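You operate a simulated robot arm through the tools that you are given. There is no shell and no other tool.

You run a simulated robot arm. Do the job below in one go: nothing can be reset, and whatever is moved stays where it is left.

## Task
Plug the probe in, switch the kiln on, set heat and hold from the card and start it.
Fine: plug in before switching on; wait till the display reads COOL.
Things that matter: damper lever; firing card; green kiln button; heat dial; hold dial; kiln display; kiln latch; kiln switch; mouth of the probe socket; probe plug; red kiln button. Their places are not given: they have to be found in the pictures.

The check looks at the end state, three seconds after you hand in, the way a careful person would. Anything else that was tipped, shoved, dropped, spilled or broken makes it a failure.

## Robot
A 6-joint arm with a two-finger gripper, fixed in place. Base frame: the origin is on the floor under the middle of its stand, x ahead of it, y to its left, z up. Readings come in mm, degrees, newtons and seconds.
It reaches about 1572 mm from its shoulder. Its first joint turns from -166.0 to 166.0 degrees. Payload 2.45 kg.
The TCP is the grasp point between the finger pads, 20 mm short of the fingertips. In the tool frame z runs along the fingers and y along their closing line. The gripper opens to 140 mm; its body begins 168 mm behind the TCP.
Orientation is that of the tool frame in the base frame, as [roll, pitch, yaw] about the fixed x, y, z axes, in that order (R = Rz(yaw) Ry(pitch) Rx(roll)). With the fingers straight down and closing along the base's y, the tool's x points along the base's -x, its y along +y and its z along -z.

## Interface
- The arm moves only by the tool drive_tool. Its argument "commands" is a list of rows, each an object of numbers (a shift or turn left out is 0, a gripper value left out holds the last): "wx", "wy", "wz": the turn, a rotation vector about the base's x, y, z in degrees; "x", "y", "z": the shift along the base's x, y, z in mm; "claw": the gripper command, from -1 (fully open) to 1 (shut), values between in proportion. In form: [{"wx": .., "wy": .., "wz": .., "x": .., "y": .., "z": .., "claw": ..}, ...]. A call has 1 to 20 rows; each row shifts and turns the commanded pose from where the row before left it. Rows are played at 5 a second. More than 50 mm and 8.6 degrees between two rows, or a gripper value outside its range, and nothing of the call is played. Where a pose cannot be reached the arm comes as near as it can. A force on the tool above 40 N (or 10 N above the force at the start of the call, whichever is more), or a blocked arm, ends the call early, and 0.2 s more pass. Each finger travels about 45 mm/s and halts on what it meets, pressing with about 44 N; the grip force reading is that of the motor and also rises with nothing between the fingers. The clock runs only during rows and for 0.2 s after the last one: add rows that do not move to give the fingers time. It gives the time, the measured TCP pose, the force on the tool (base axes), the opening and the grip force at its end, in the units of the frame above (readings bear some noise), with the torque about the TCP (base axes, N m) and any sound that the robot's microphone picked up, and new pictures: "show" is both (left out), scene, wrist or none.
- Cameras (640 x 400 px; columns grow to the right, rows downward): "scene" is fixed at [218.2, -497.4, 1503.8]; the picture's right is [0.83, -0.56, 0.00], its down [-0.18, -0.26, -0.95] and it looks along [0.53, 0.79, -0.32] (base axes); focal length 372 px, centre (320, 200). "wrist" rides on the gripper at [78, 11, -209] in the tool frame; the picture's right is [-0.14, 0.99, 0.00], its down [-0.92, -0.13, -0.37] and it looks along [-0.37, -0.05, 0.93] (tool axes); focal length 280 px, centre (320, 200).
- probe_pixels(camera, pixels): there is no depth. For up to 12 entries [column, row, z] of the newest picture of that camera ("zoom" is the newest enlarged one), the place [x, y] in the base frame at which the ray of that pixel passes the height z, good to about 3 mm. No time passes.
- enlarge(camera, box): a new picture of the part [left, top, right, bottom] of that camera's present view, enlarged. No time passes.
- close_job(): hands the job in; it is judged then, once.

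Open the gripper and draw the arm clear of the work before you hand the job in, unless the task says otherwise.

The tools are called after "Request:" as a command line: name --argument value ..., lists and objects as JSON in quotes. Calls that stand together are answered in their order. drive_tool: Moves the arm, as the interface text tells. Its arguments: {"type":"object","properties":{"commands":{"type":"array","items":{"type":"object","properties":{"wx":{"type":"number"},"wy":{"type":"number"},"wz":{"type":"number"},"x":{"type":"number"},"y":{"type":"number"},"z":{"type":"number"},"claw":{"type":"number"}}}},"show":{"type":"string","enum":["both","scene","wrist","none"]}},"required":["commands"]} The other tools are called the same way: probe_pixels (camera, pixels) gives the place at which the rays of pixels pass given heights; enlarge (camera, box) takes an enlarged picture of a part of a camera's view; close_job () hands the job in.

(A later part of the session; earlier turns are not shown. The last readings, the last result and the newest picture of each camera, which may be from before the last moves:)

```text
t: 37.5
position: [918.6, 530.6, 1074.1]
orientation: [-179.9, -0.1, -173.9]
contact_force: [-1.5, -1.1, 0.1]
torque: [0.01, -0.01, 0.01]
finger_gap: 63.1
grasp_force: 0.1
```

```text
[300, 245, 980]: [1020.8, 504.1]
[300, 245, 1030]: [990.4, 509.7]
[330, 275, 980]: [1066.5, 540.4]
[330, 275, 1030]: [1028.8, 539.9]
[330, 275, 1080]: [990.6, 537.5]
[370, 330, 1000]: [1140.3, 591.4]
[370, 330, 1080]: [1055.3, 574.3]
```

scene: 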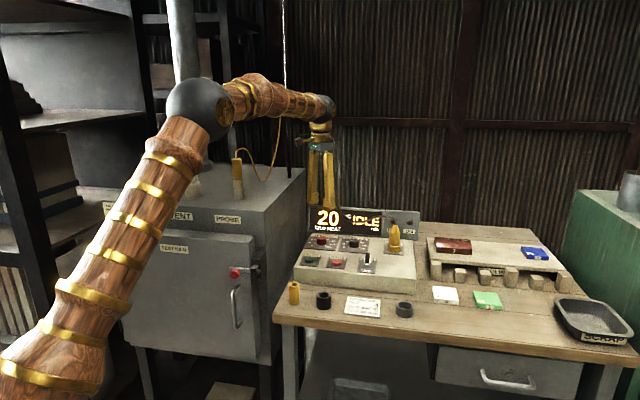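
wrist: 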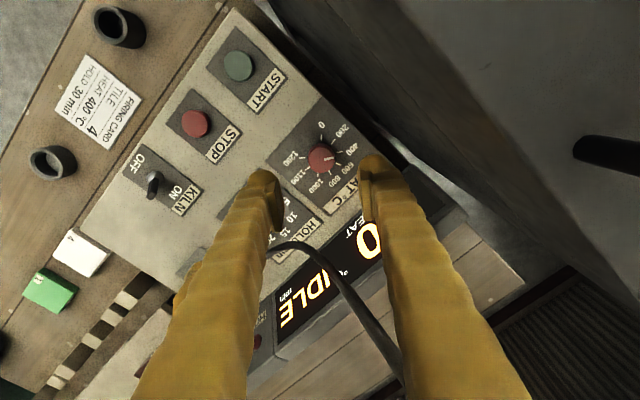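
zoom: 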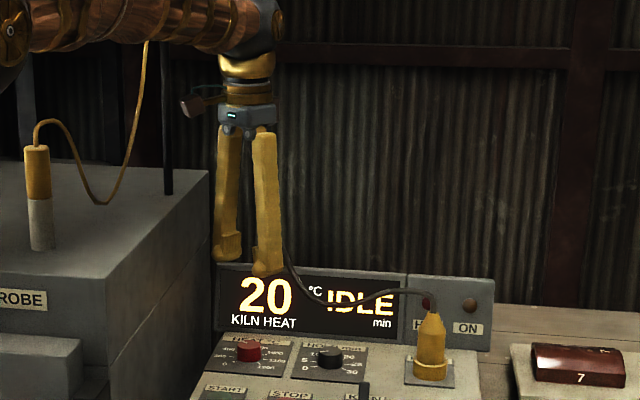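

The cable's low point is around (1030,500,980), i.e. just behind the hold knob, so I'll keep the finger line within a range that avoids it. I move above the hold knob at height with the fingers along the panel's length.

Request:
drive_tool --commands '[{"x": 14.6, "y": -13.5, "wz": 6.5}, {"x": 14.6, "y": -13.5, "wz": 6.5}, {"x": 14.6, "y": -13.5, "wz": 6.5}, {"x": 14.6, "y": -13.5, "wz": 6.5}, {"x": 14.6, "y": -13.5, "wz": 6.5}, {"x": 14.6, "y": -13.3, "wz": 6.5}, {}, {}]' --show "both"

Request:
enlarge --camera "wrist" --box '[230, 100, 410, 300]'

Request:
enlarge --camera "scene" --box '[290, 180, 430, 280]'

```text
t: 39.3
position: [1009.1, 450.7, 1075.6]
orientation: [180.0, -0.1, -135.0]
contact_force: [0.0, 0.0, 0.2]
torque: [0.02, 0.02, 0.02]
finger_gap: 62.8
grasp_force: 0.1
```

scene: 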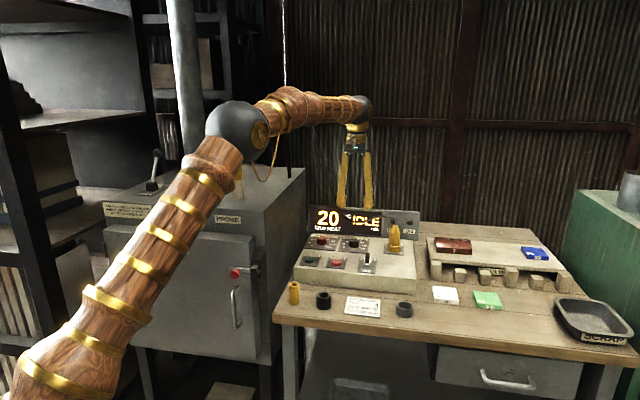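
wrist: 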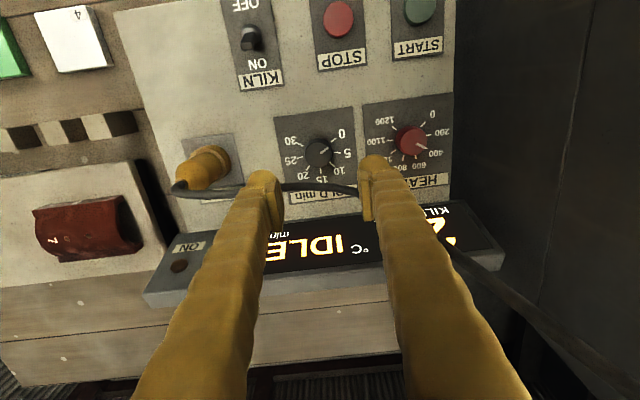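

```text
2.00 times, centred on (320, 200) of wrist
```

zoom: 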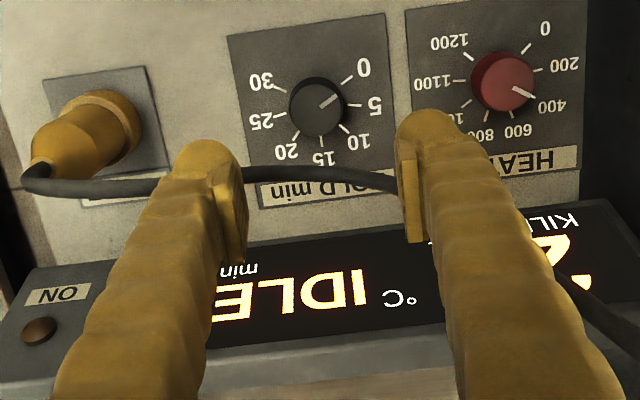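

```text
4.00 times, centred on (360, 230) of scene
```

zoom: 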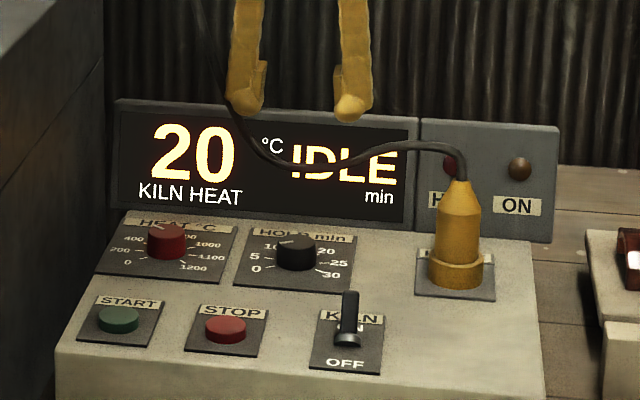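

The cable crosses about 21 mm behind the knob at z≈1003 here. I probe the hold knob centre exactly, then I'll descend in front of the cable and slide back onto the knob so nothing lands on the cable.

Request:
enlarge --camera "wrist" --box '[285, 120, 355, 180]'

Request:
probe_pixels --camera "wrist" --pixels '[[319.3, 154.5, 940], [411.5, 141.5, 940], [335, 187.5, 1003], [290, 188, 1003], [355, 193, 1003]]'

```text
6.67 times, centred on (320, 150) of wrist
```

zoom: 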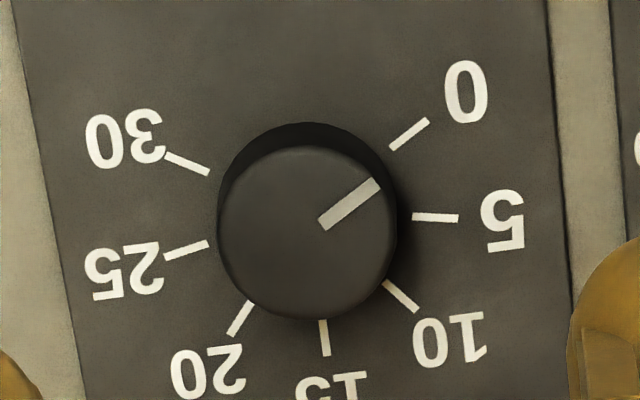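

```text
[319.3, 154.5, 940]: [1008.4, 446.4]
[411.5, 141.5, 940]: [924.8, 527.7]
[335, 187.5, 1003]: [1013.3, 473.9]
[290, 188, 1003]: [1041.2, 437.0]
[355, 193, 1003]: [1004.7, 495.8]
```

Hold ticks measure 40° apart (0→30 is 240°), and the pointer is at 0. Knob centre is about (1010,446). I step 30 mm to the front of it, descend there, and check.

Request:
drive_tool --commands '[{"x": -10, "y": -12.8, "wz": 5}, {"x": -10.3, "y": -12.8, "wz": 5}, {"z": -35}, {"z": -35}, {"z": -30}, {"z": -18}, {"z": -8}, {}]' --show "both"

Request:
enlarge --camera "wrist" --box '[230, 120, 410, 300]'

Request:
enlarge --camera "scene" --box '[310, 190, 430, 280]'

```text
t: 41.1
position: [989.4, 422.7, 947.8]
orientation: [-180.0, -0.1, -124.9]
contact_force: [0.0, 0.1, 0.1]
torque: [-0.02, 0.01, 0.01]
finger_gap: 63.0
grasp_force: 0.0
```

scene: 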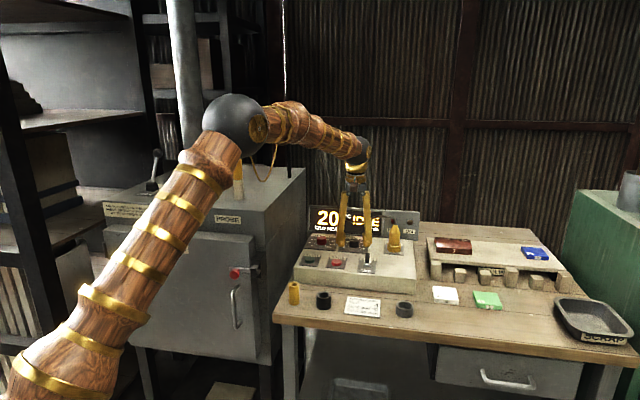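
wrist: 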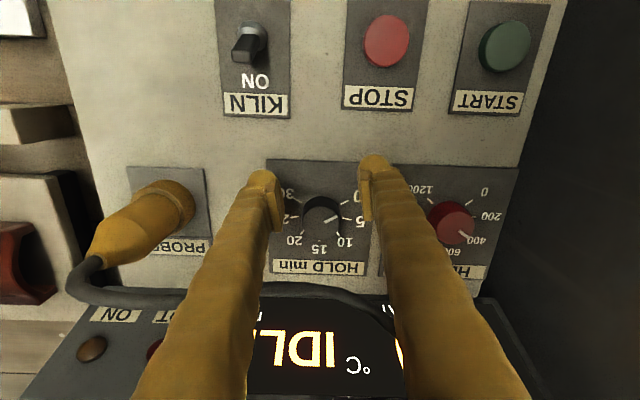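

```text
2.22 times, centred on (320, 210) of wrist
```

zoom: 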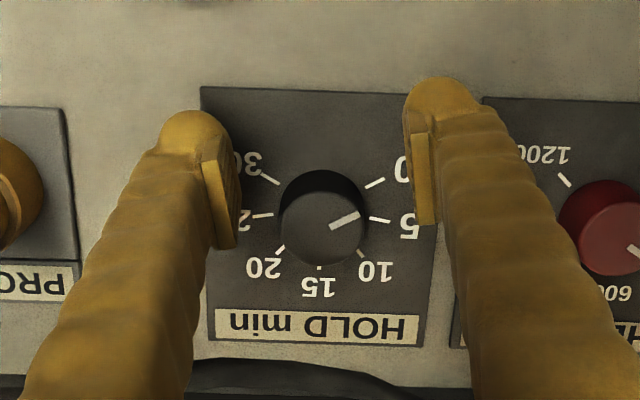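

```text
4.44 times, centred on (370, 235) of scene
```

zoom: 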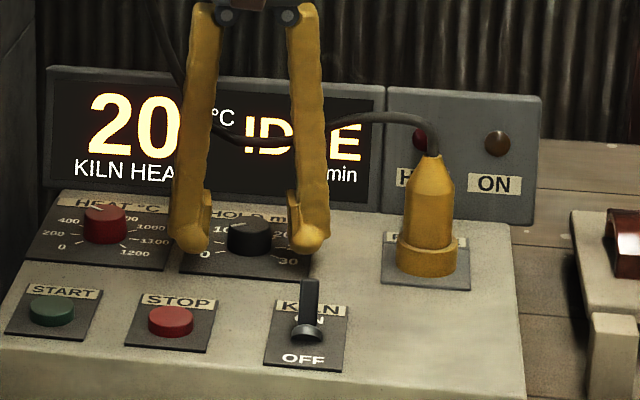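

Down in front of the knob without contact. I slide back about 30 mm so the knob comes between the pads, and lower 3 mm.

Request:
drive_tool --commands '[{"x": 6.6, "y": 7.5}, {"x": 6.6, "y": 7.5}, {"x": 6.6, "y": 7.4}, {"z": -3}, {}]' --show "both"

Request:
enlarge --camera "wrist" --box '[260, 120, 380, 240]'

Request:
enlarge --camera "scene" --box '[310, 190, 430, 280]'

```text
t: 42.3
position: [1007.4, 445.4, 945.6]
orientation: [-180.0, -0.1, -124.9]
contact_force: [0.1, -0.1, 0.2]
torque: [-0.02, 0.0, -0.02]
finger_gap: 63.2
grasp_force: 0.1
```

scene: 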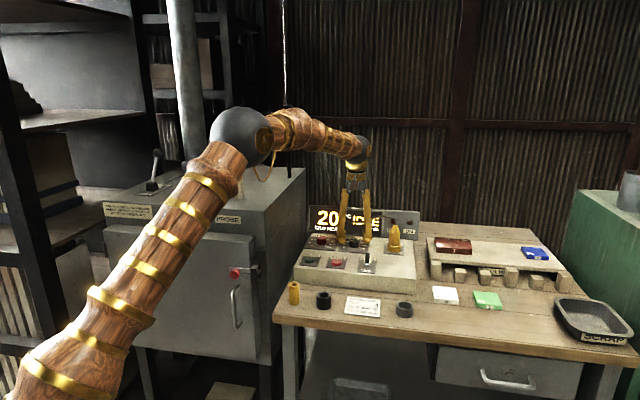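
wrist: 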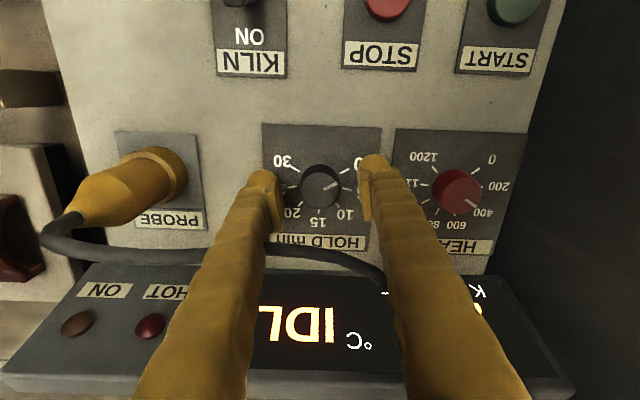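

```text
3.33 times, centred on (320, 180) of wrist
```

zoom: 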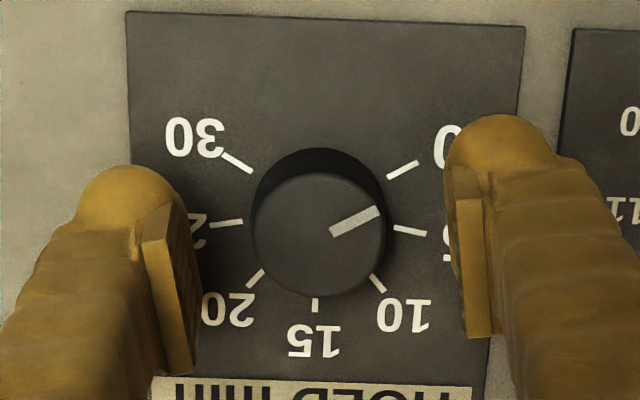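

```text
4.44 times, centred on (370, 235) of scene
```

zoom: 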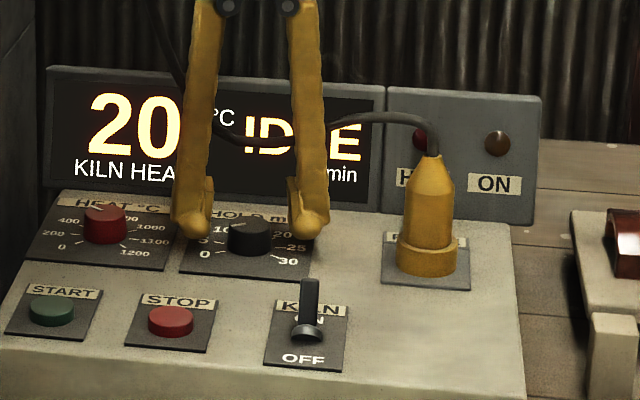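

The knob is centred between the pads (centre (319.7,190.4)). I close on it.

Request:
drive_tool --commands '[{"claw": 0.3}, {"claw": 0.5}, {"claw": 0.7}, {}, {}]' --show "wrist"

```text
t: 43.2
position: [1009.5, 447.0, 954.1]
orientation: [-179.7, 0.4, -124.9]
contact_force: [-2.4, -3.1, 20.6]
torque: [0.14, 0.34, 0.0]
finger_gap: 20.8
grasp_force: 0.0
stopped in row 4: the force on the tool passed its limit at 45 N (the readings are from after the stop); the commanded pose is now the measured one
```

wrist: 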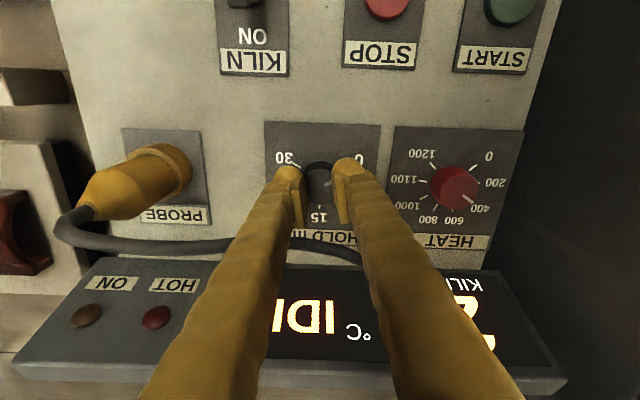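

The fingers rode up over the hold knob (z rose to 954, gap 20.8): it is slightly tapered and I gripped too high. I open again and look at it before going lower.

Request:
drive_tool --commands '[{"z": 4}, {"claw": 0.4}, {"claw": 0.1}, {}, {}, {}]' --show "both"

Request:
enlarge --camera "wrist" --box '[260, 120, 380, 240]'

Request:
enlarge --camera "scene" --box '[330, 220, 380, 260]'

```text
t: 44.6
position: [1009.9, 447.1, 955.7]
orientation: [-179.8, 0.3, -125.0]
contact_force: [0.3, 0.1, 0.5]
torque: [-0.01, 0.01, -0.01]
finger_gap: 63.2
grasp_force: 0.0
```

scene: 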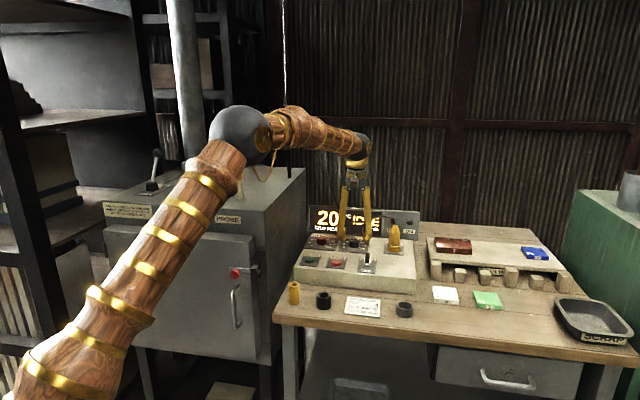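
wrist: 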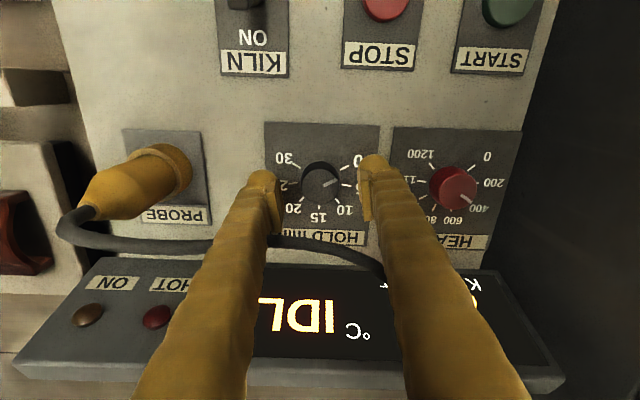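

```text
3.33 times, centred on (320, 180) of wrist
```

zoom: 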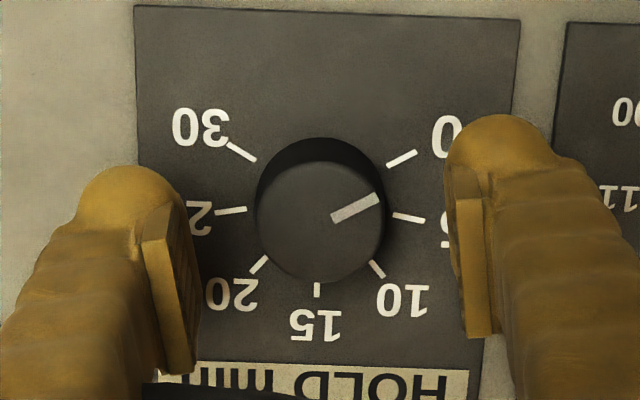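

```text
10.00 times, centred on (355, 240) of scene
```

zoom: 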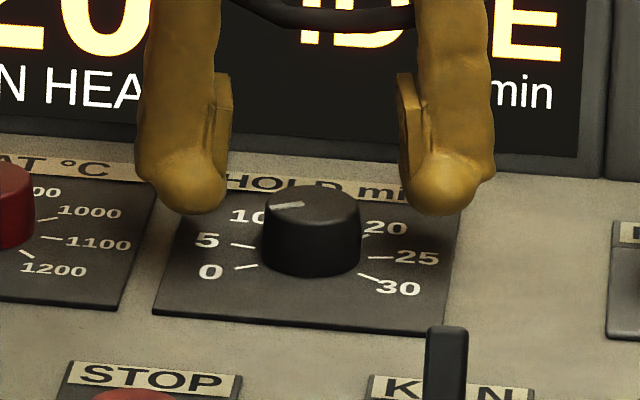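

The knob is unharmed and still at 0. I lower further, in small steps, until the fingertips are just at the plate.

Request:
drive_tool --commands '[{"z": -5}, {"z": -4}, {"z": -3}, {"z": -2}, {"z": -1}, {}]' --show "scene"

Request:
enlarge --camera "scene" --box '[330, 220, 380, 260]'

```text
t: 46.0
position: [1008.6, 447.6, 940.7]
orientation: [-179.8, 0.2, -124.9]
contact_force: [-0.1, 0.2, -0.3]
torque: [0.02, -0.01, -0.01]
finger_gap: 62.9
grasp_force: 0.0
```

scene: 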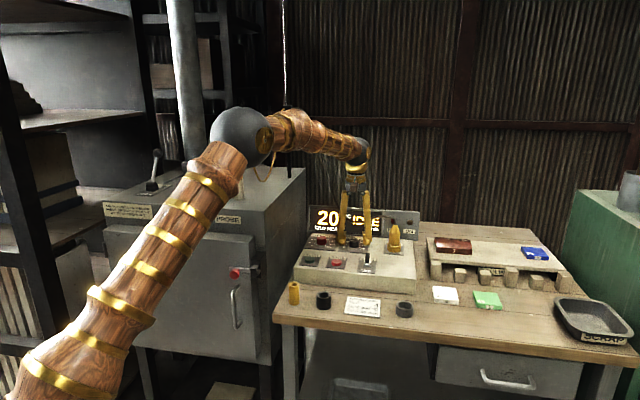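

```text
10.00 times, centred on (355, 240) of scene
```

zoom: 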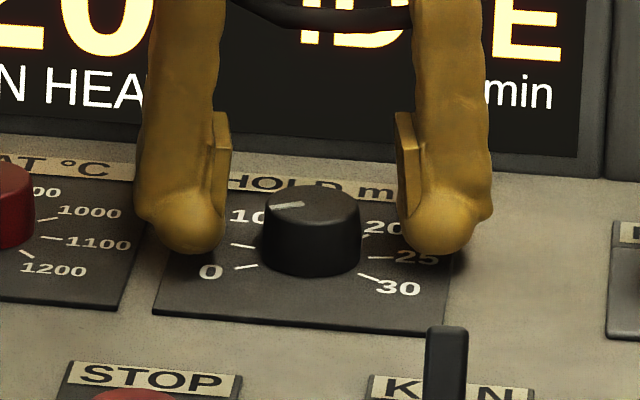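

Still free at z≈940.7. I go 2 mm lower and close with gentler steps.

Request:
drive_tool --commands '[{"z": -1}, {"z": -1}, {}, {"claw": 0.3}, {"claw": 0.45}, {"claw": 0.55}, {}, {}]' --show "both"

Request:
enlarge --camera "wrist" --box '[260, 120, 380, 240]'

```text
t: 47.8
position: [1009.2, 446.8, 937.8]
orientation: [-179.9, 0.2, -124.9]
contact_force: [8.1, -4.0, -2.1]
torque: [-0.01, -0.07, -0.01]
finger_gap: 33.3
grasp_force: 44.9
```

scene: 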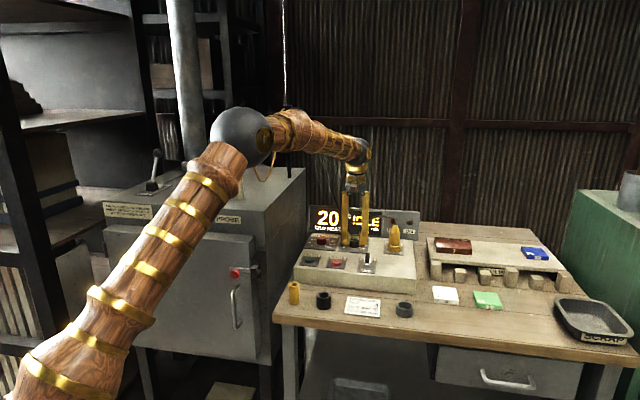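
wrist: 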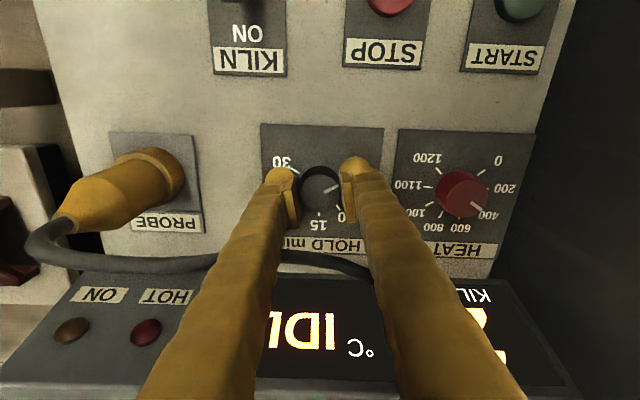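

```text
3.33 times, centred on (320, 180) of wrist
```

zoom: 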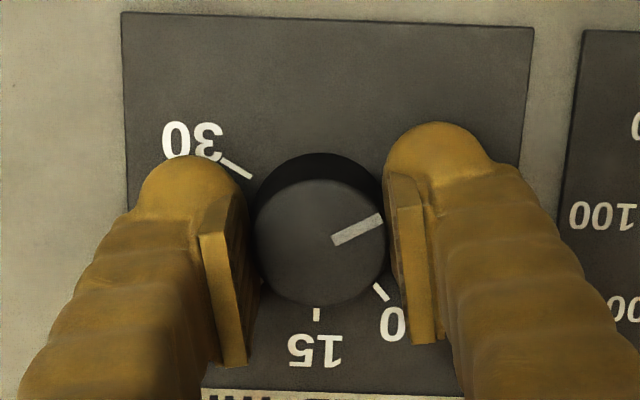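

Firm grip on the hold knob (gap 33.3, 45 N). I turn the first 60° clockwise.

Request:
drive_tool --commands '[{"wz": -7.5, "x": 0.04, "y": -0.09}, {"wz": -7.5, "x": 0.04, "y": -0.09}, {"wz": -7.5, "x": 0.04, "y": -0.09}, {"wz": -7.5, "x": 0.04, "y": -0.09}, {"wz": -7.5, "x": 0.04, "y": -0.09}, {"wz": -7.5, "x": 0.04, "y": -0.09}, {"wz": -7.5, "x": 0.04, "y": -0.09}, {"wz": -7.5, "x": 0.04, "y": -0.09}, {}]' --show "both"

Request:
enlarge --camera "wrist" --box '[260, 120, 380, 240]'

```text
t: 49.8
position: [1008.8, 446.8, 939.2]
orientation: [-179.8, 0.2, 175.0]
contact_force: [2.0, 14.0, 4.5]
torque: [0.14, 0.05, 0.01]
finger_gap: 33.2
grasp_force: 44.5
```

scene: 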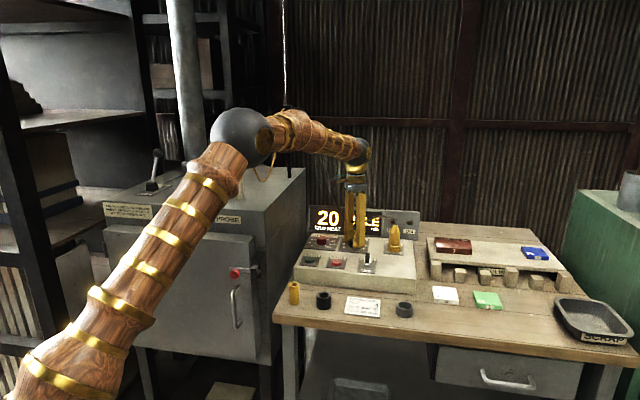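
wrist: 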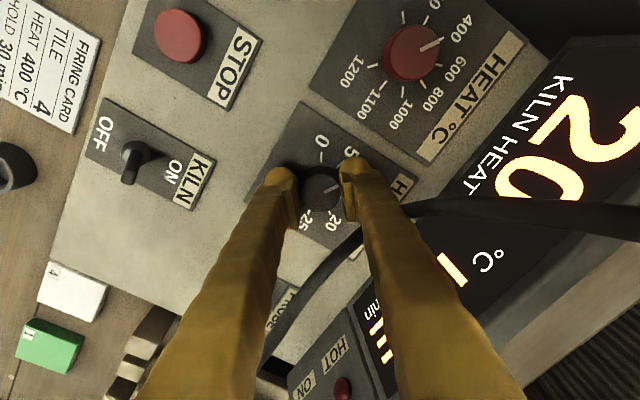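

```text
3.33 times, centred on (320, 180) of wrist
```

zoom: 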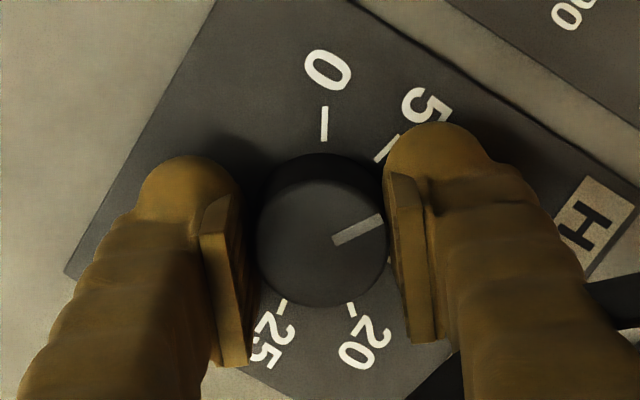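

The knob turned with the gripper. I open just enough (~47 mm), swing back 60° around the knob, and regrip.

Request:
drive_tool --commands '[{"claw": 0.33}, {}, {"wz": 7.5, "x": -0.04, "y": 0.09}, {"wz": 7.5, "x": -0.04, "y": 0.09}, {"wz": 7.5, "x": -0.04, "y": 0.09}, {"wz": 7.5, "x": -0.04, "y": 0.09}, {"wz": 7.5, "x": -0.04, "y": 0.09}, {"wz": 7.5, "x": -0.04, "y": 0.09}, {"wz": 7.5, "x": -0.04, "y": 0.09}, {"wz": 7.5, "x": -0.04, "y": 0.09}, {}]' --show "both"

Request:
enlarge --camera "wrist" --box '[260, 120, 380, 240]'

```text
t: 52.2
position: [1010.2, 446.9, 938.3]
orientation: [-179.9, 0.2, -124.8]
contact_force: [0.2, 0.1, -0.7]
torque: [-0.02, 0.01, -0.02]
finger_gap: 47.0
grasp_force: 0.1
```

scene: 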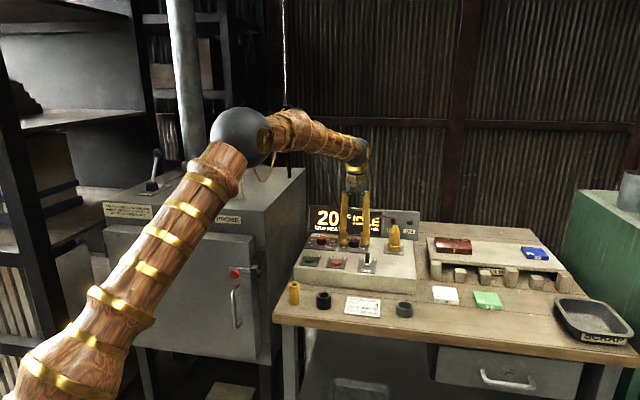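
wrist: 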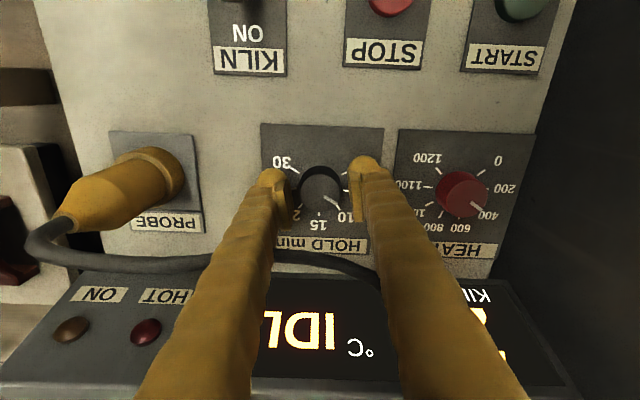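

```text
3.33 times, centred on (320, 180) of wrist
```

zoom: 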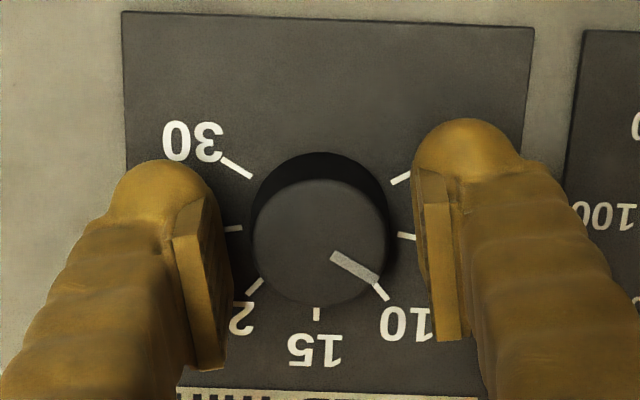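

The pointer now sits halfway between 5 and 10 as expected. Second stroke: close and turn another 60°.

Request:
drive_tool --commands '[{"claw": 0.45}, {"claw": 0.56}, {}, {}, {"wz": -7.5, "x": 0.04, "y": -0.09}, {"wz": -7.5, "x": 0.04, "y": -0.09}, {"wz": -7.5, "x": 0.04, "y": -0.09}, {"wz": -7.5, "x": 0.04, "y": -0.09}, {"wz": -7.5, "x": 0.04, "y": -0.09}, {"wz": -7.5, "x": 0.04, "y": -0.09}, {"wz": -7.5, "x": 0.04, "y": -0.09}, {"wz": -7.5, "x": 0.04, "y": -0.09}, {}]' --show "wrist"

Request:
enlarge --camera "wrist" --box '[260, 120, 380, 240]'

```text
t: 55.0
position: [1009.4, 447.7, 938.2]
orientation: [-179.9, 0.3, 174.9]
contact_force: [0.8, 17.0, 7.7]
torque: [0.22, -0.05, 0.02]
finger_gap: 32.8
grasp_force: 45.8
```

wrist: 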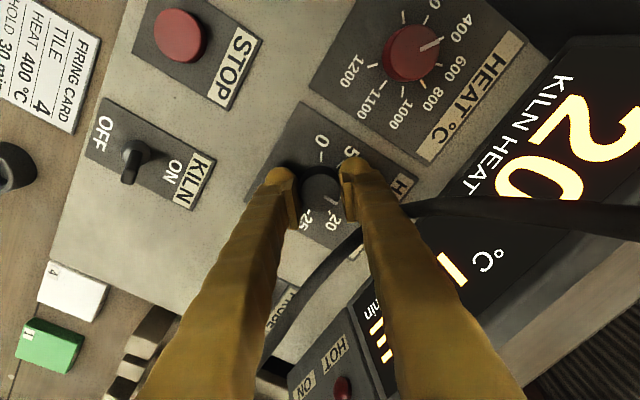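

```text
3.33 times, centred on (320, 180) of wrist
```

zoom: 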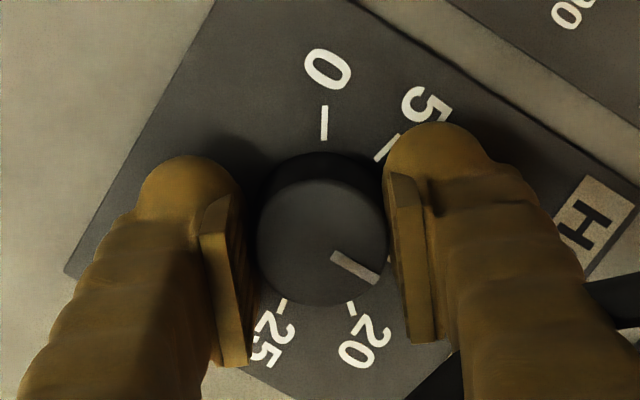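

Now at about 15. Open, swing back 60° and regrip for the third stroke.

Request:
drive_tool --commands '[{"claw": 0.33}, {}, {"wz": 7.5, "x": -0.04, "y": 0.09}, {"wz": 7.5, "x": -0.04, "y": 0.09}, {"wz": 7.5, "x": -0.04, "y": 0.09}, {"wz": 7.5, "x": -0.04, "y": 0.09}, {"wz": 7.5, "x": -0.04, "y": 0.09}, {"wz": 7.5, "x": -0.04, "y": 0.09}, {"wz": 7.5, "x": -0.04, "y": 0.09}, {"wz": 7.5, "x": -0.04, "y": 0.09}, {}]' --show "wrist"

Request:
enlarge --camera "wrist" --box '[260, 120, 380, 240]'

```text
t: 57.4
position: [1010.8, 447.1, 939.0]
orientation: [-179.8, 0.3, -124.9]
contact_force: [0.2, 0.1, -0.2]
torque: [-0.03, -0.02, 0.0]
finger_gap: 46.8
grasp_force: 0.0
```

wrist: 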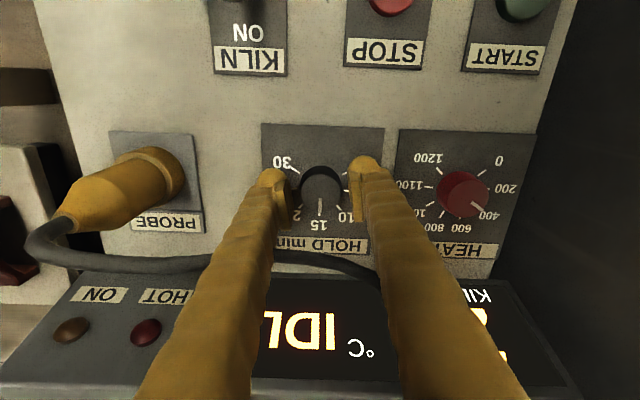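

```text
3.33 times, centred on (320, 180) of wrist
```

zoom: 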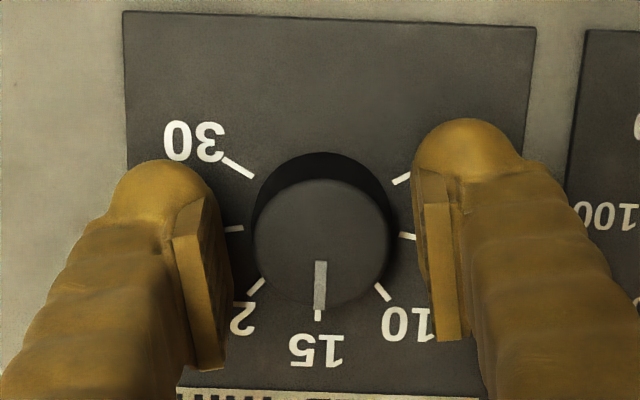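

The pointer is exactly on 15. Third stroke: close and turn 60° more.

Request:
drive_tool --commands '[{"claw": 0.45}, {"claw": 0.56}, {}, {}, {"wz": -7.5, "x": 0.04, "y": -0.09}, {"wz": -7.5, "x": 0.04, "y": -0.09}, {"wz": -7.5, "x": 0.04, "y": -0.09}, {"wz": -7.5, "x": 0.04, "y": -0.09}, {"wz": -7.5, "x": 0.04, "y": -0.09}, {"wz": -7.5, "x": 0.04, "y": -0.09}, {"wz": -7.5, "x": 0.04, "y": -0.09}, {"wz": -7.5, "x": 0.04, "y": -0.09}, {}]' --show "wrist"

Request:
enlarge --camera "wrist" --box '[260, 120, 380, 240]'

```text
t: 60.2
position: [1008.2, 447.7, 938.1]
orientation: [-179.7, 0.2, 175.0]
contact_force: [7.3, 20.3, -5.3]
torque: [0.23, -0.06, -0.02]
finger_gap: 32.8
grasp_force: 45.4
```

wrist: 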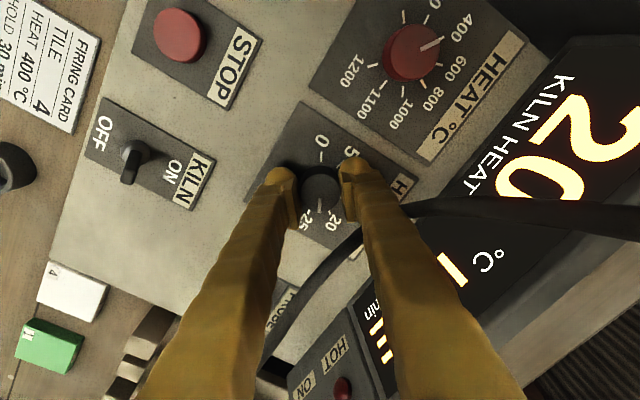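

```text
3.33 times, centred on (320, 180) of wrist
```

zoom: 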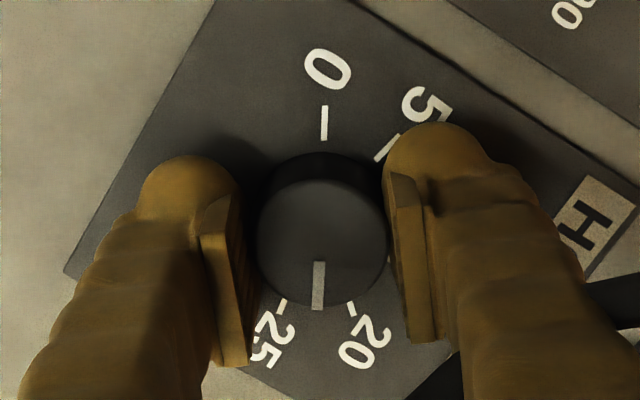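

The pointer is halfway between 20 and 25 (180° turned). Open, swing back and regrip for the last stroke.

Request:
drive_tool --commands '[{"claw": 0.33}, {}, {"wz": 7.5, "x": -0.04, "y": 0.09}, {"wz": 7.5, "x": -0.04, "y": 0.09}, {"wz": 7.5, "x": -0.04, "y": 0.09}, {"wz": 7.5, "x": -0.04, "y": 0.09}, {"wz": 7.5, "x": -0.04, "y": 0.09}, {"wz": 7.5, "x": -0.04, "y": 0.09}, {"wz": 7.5, "x": -0.04, "y": 0.09}, {"wz": 7.5, "x": -0.04, "y": 0.09}, {}]' --show "wrist"

Request:
enlarge --camera "wrist" --box '[260, 120, 380, 240]'

```text
t: 62.6
position: [1008.9, 447.3, 938.4]
orientation: [-179.8, 0.2, -124.8]
contact_force: [0.5, 0.6, 0.0]
torque: [0.02, 0.0, 0.01]
finger_gap: 47.0
grasp_force: 0.0
```

wrist: 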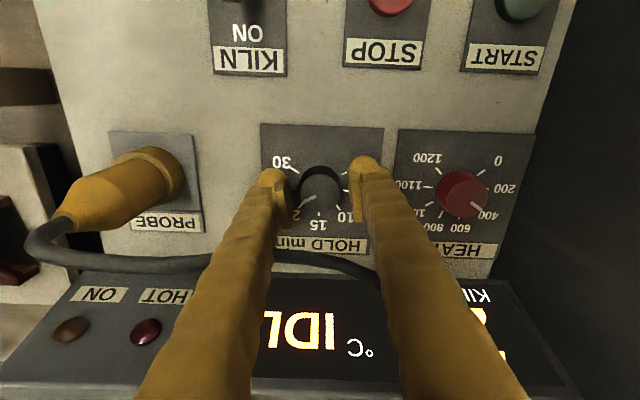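

```text
3.33 times, centred on (320, 180) of wrist
```

zoom: 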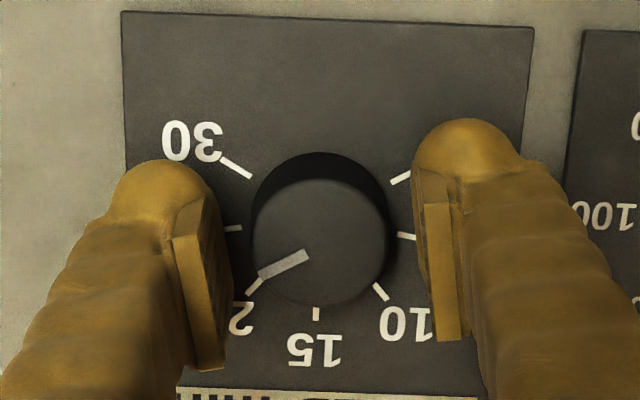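

The pointer is at 22.5 as planned. Last stroke: close and turn the final 60° to 30.

Request:
drive_tool --commands '[{"claw": 0.45}, {"claw": 0.56}, {}, {}, {"wz": -7.5, "x": 0.04, "y": -0.09}, {"wz": -7.5, "x": 0.04, "y": -0.09}, {"wz": -7.5, "x": 0.04, "y": -0.09}, {"wz": -7.5, "x": 0.04, "y": -0.09}, {"wz": -7.5, "x": 0.04, "y": -0.09}, {"wz": -7.5, "x": 0.04, "y": -0.09}, {"wz": -7.5, "x": 0.04, "y": -0.09}, {"wz": -7.5, "x": 0.04, "y": -0.09}, {}]' --show "wrist"

Request:
enlarge --camera "wrist" --box '[260, 120, 380, 240]'

```text
t: 65.4
position: [1009.7, 447.4, 939.5]
orientation: [-179.8, 0.2, 175.0]
contact_force: [4.8, 17.6, 1.4]
torque: [0.18, -0.04, 0.24]
finger_gap: 33.2
grasp_force: 45.5
```

wrist: 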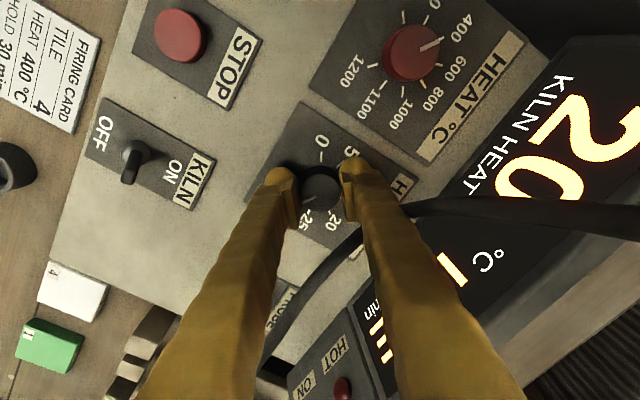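

```text
3.33 times, centred on (320, 180) of wrist
```

zoom: 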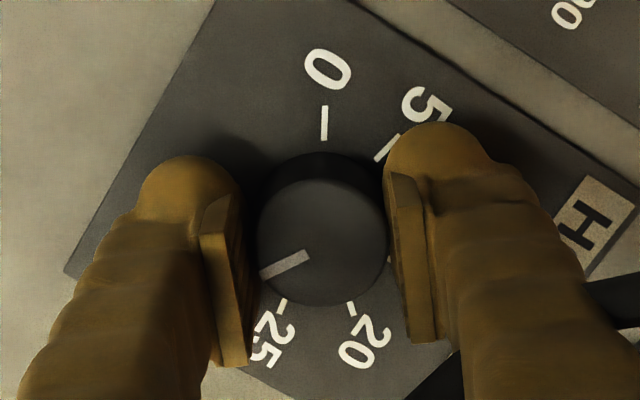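

A small opposing torque (0.24 N m) suggests the end stop at 30. I release, swing back to the panel-aligned orientation, slide forward out from under the cable and rise to read it.

Request:
drive_tool --commands '[{"claw": 0.33}, {}, {"wz": 7.5, "x": -0.04, "y": 0.09}, {"wz": 7.5, "x": -0.04, "y": 0.09}, {"wz": 7.5, "x": -0.04, "y": 0.09}, {"wz": 7.5, "x": -0.04, "y": 0.09}, {"wz": 7.5, "x": -0.04, "y": 0.09}, {"wz": 7.5, "x": -0.04, "y": 0.09}, {"wz": 7.5, "x": -0.04, "y": 0.09}, {"wz": 7.5, "x": -0.04, "y": 0.09, "claw": 0.1}, {}, {"x": -8, "y": -8, "z": 3}, {"x": -8, "y": -8, "z": 3}, {"x": -8, "y": -8, "z": 10}, {"z": 35}, {"z": 40}, {"z": 40}, {}]' --show "both"

Request:
enlarge --camera "wrist" --box '[270, 130, 480, 260]'

Request:
enlarge --camera "scene" --box '[290, 190, 430, 285]'

```text
t: 69.2
position: [984.7, 423.8, 1069.8]
orientation: [-179.8, 0.2, -124.9]
contact_force: [0.2, -1.0, 0.2]
torque: [-0.03, 0.01, -0.03]
finger_gap: 63.0
grasp_force: 0.1
```

scene: 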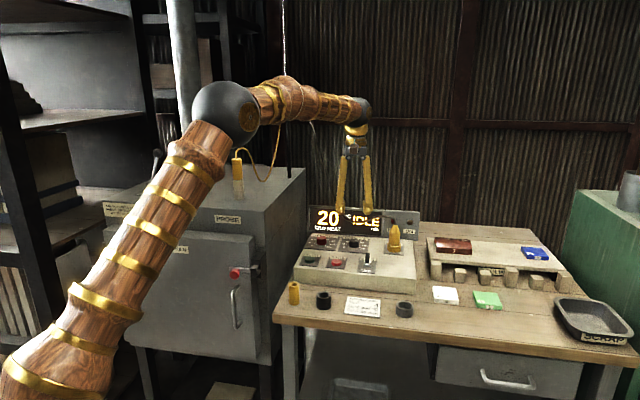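
wrist: 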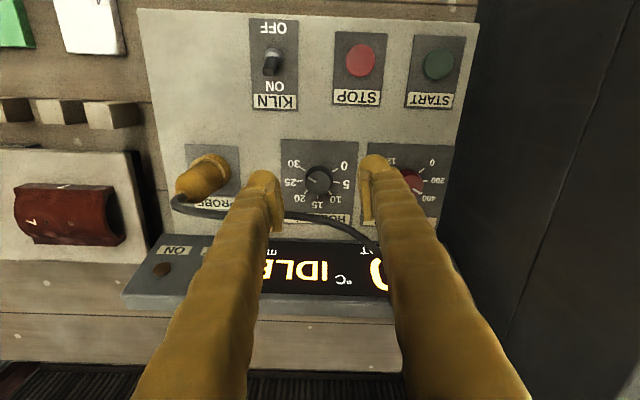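

```text
3.05 times, centred on (375, 195) of wrist
```

zoom: 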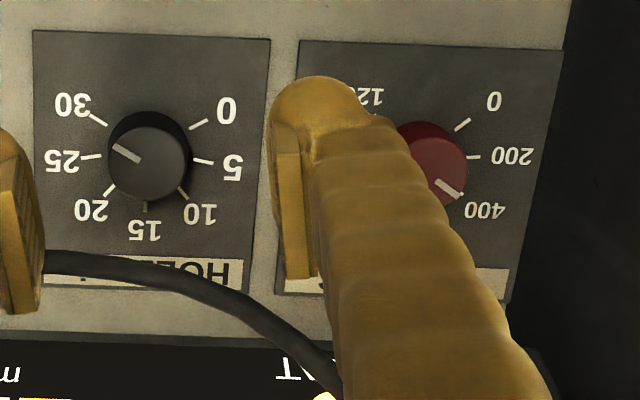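

```text
4.21 times, centred on (360, 238) of scene
```

zoom: 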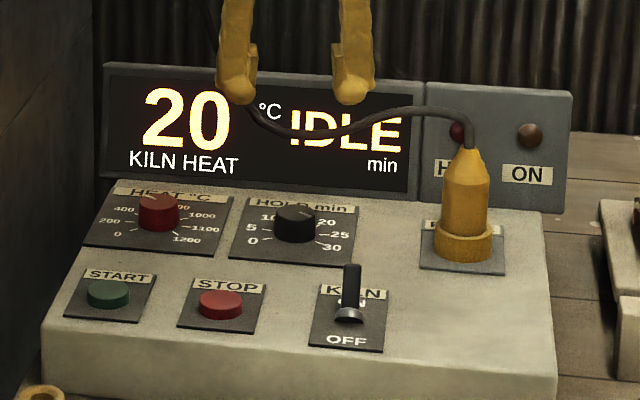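

The hold pointer points to the 30 tick and heat to the 400 tick. I zoom closer on both for a precise check.

Request:
enlarge --camera "wrist" --box '[285, 150, 350, 210]'

Request:
enlarge --camera "wrist" --box '[380, 145, 450, 215]'

Request:
probe_pixels --camera "wrist" --pixels '[[438.5, 64, 930], [361, 61, 930], [438.5, 64, 940], [361, 61, 940]]'

Request:
probe_pixels --camera "scene" --pixels '[[309.6, 259, 930], [309.6, 259, 940]]'

Request:
enlarge --camera "scene" --box '[295, 245, 355, 280]'

```text
6.67 times, centred on (318, 180) of wrist
```

zoom: 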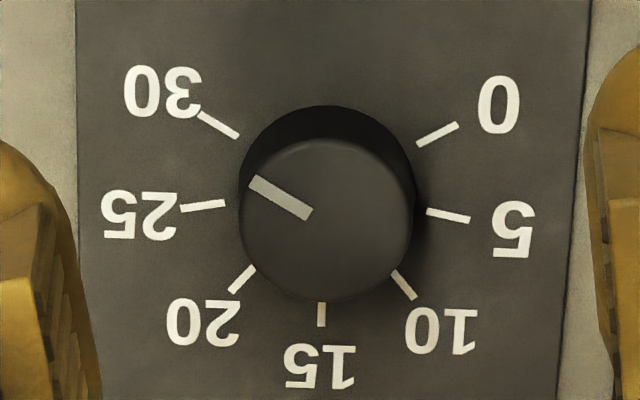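

```text
5.71 times, centred on (415, 180) of wrist
```

zoom: 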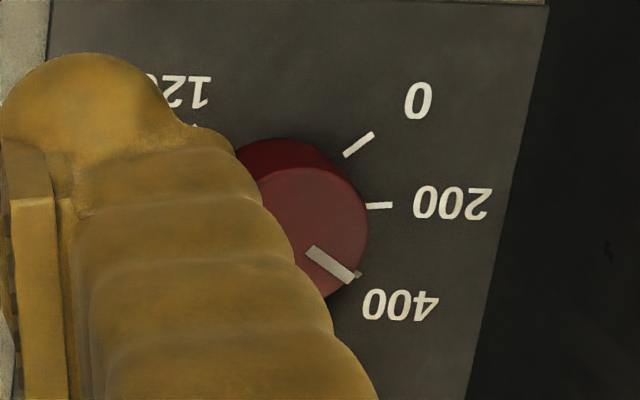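

```text
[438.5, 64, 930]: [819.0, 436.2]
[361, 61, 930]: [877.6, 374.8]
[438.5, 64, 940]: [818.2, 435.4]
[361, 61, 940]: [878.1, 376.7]
```

```text
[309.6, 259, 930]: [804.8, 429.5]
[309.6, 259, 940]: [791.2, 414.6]
```

```text
10.67 times, centred on (325, 262) of scene
```

zoom: 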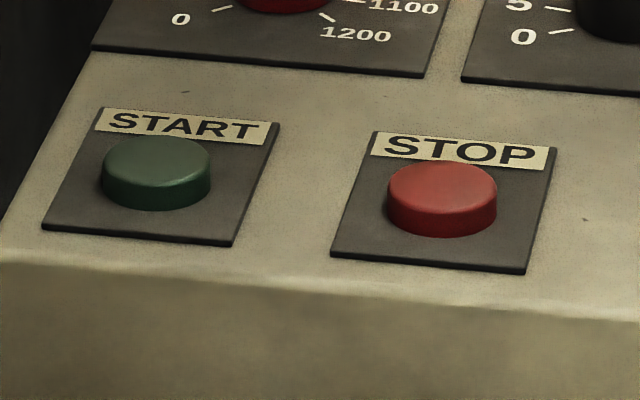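

Hold reads 30 (pointer 150.7°, tick 148.8°) and heat 400. Next is the green START button at about (819,436,~928): I close the fingers and place one fingertip above it.

Request:
drive_tool --commands '[{"x": -44, "y": 5.6, "wz": -5, "claw": 1}, {"x": -44, "y": 5.6, "wz": -5}, {"x": -44, "y": 5.6}, {"x": -44, "y": 5.7}, {"z": -40}, {"z": -30}, {}]' --show "both"

Request:
enlarge --camera "wrist" --box '[250, 110, 400, 230]'

Request:
enlarge --camera "scene" --box '[280, 200, 400, 290]'

```text
t: 70.8
position: [807.5, 445.9, 999.2]
orientation: [-179.8, 0.2, -134.9]
contact_force: [0.0, -0.1, -0.3]
torque: [0.01, 0.0, 0.02]
finger_gap: 0.1
grasp_force: 29.3
```

scene: 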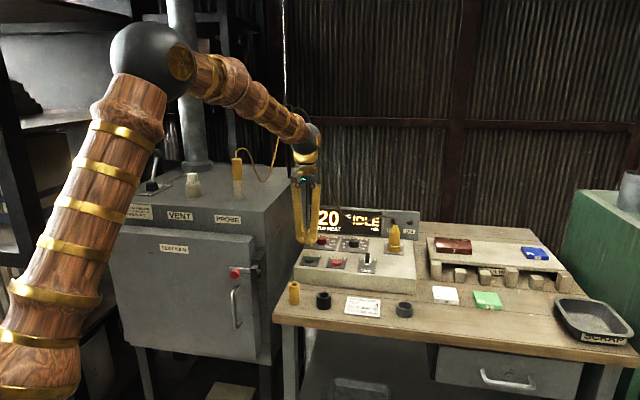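
wrist: 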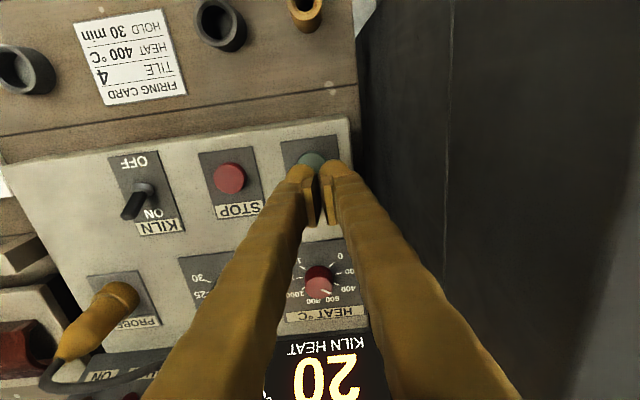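

```text
3.33 times, centred on (325, 170) of wrist
```

zoom: 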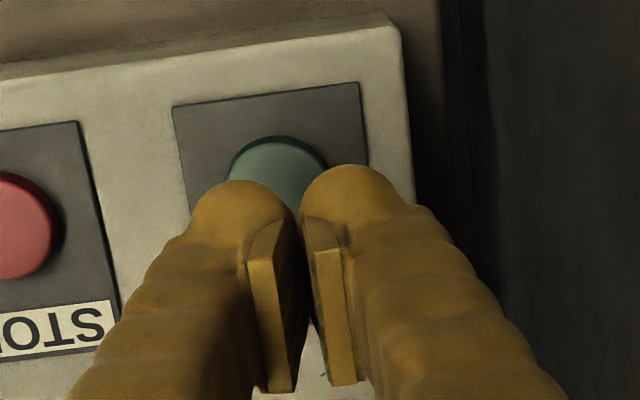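

```text
4.44 times, centred on (340, 245) of scene
```

zoom: 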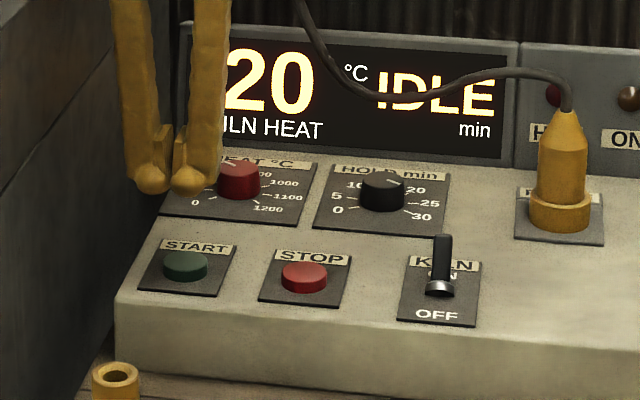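

The button centre is ~9 mm to the panel-right of the tool axis; the right-hand fingertip ball will land on it after a small shift. I lower toward the button.

Request:
drive_tool --commands '[{"x": -4.3, "y": 0.7}, {"z": -20}, {"z": -15}, {"z": -6}, {}]' --show "both"

Request:
enlarge --camera "scene" --box '[280, 215, 380, 285]'

Request:
enlarge --camera "wrist" --box '[250, 110, 400, 230]'

```text
t: 72.0
position: [803.7, 445.8, 958.9]
orientation: [-179.7, 0.2, -134.8]
contact_force: [0.2, -1.1, 0.1]
torque: [0.0, 0.01, 0.03]
finger_gap: 0.0
grasp_force: 29.1
```

scene: 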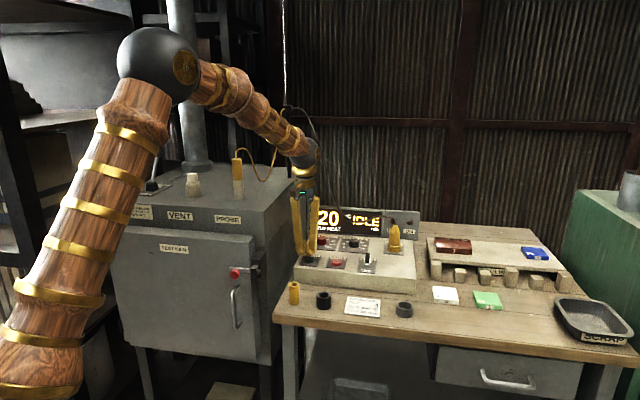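
wrist: 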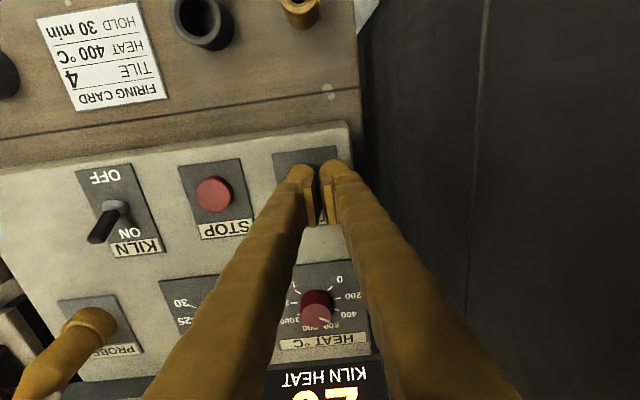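

```text
5.71 times, centred on (330, 250) of scene
```

zoom: 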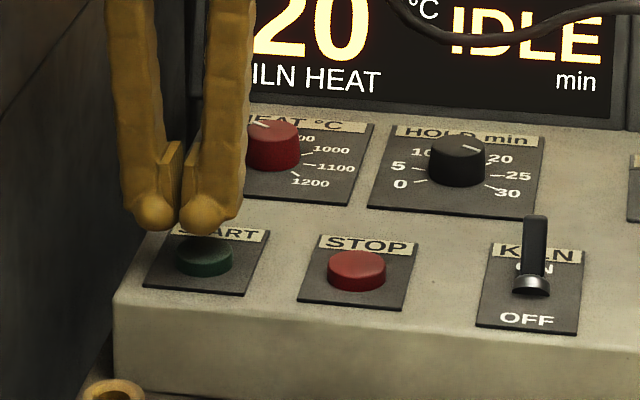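

```text
3.33 times, centred on (325, 170) of wrist
```

zoom: 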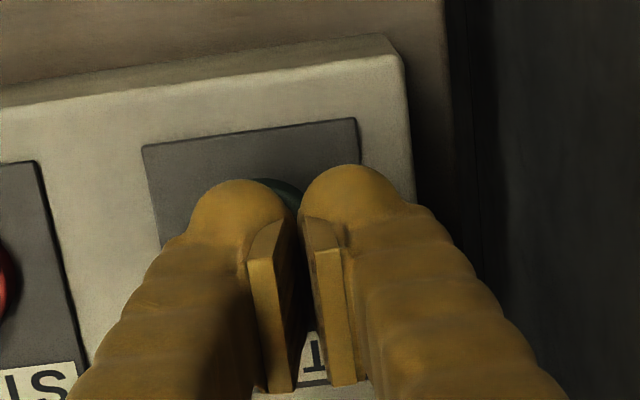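

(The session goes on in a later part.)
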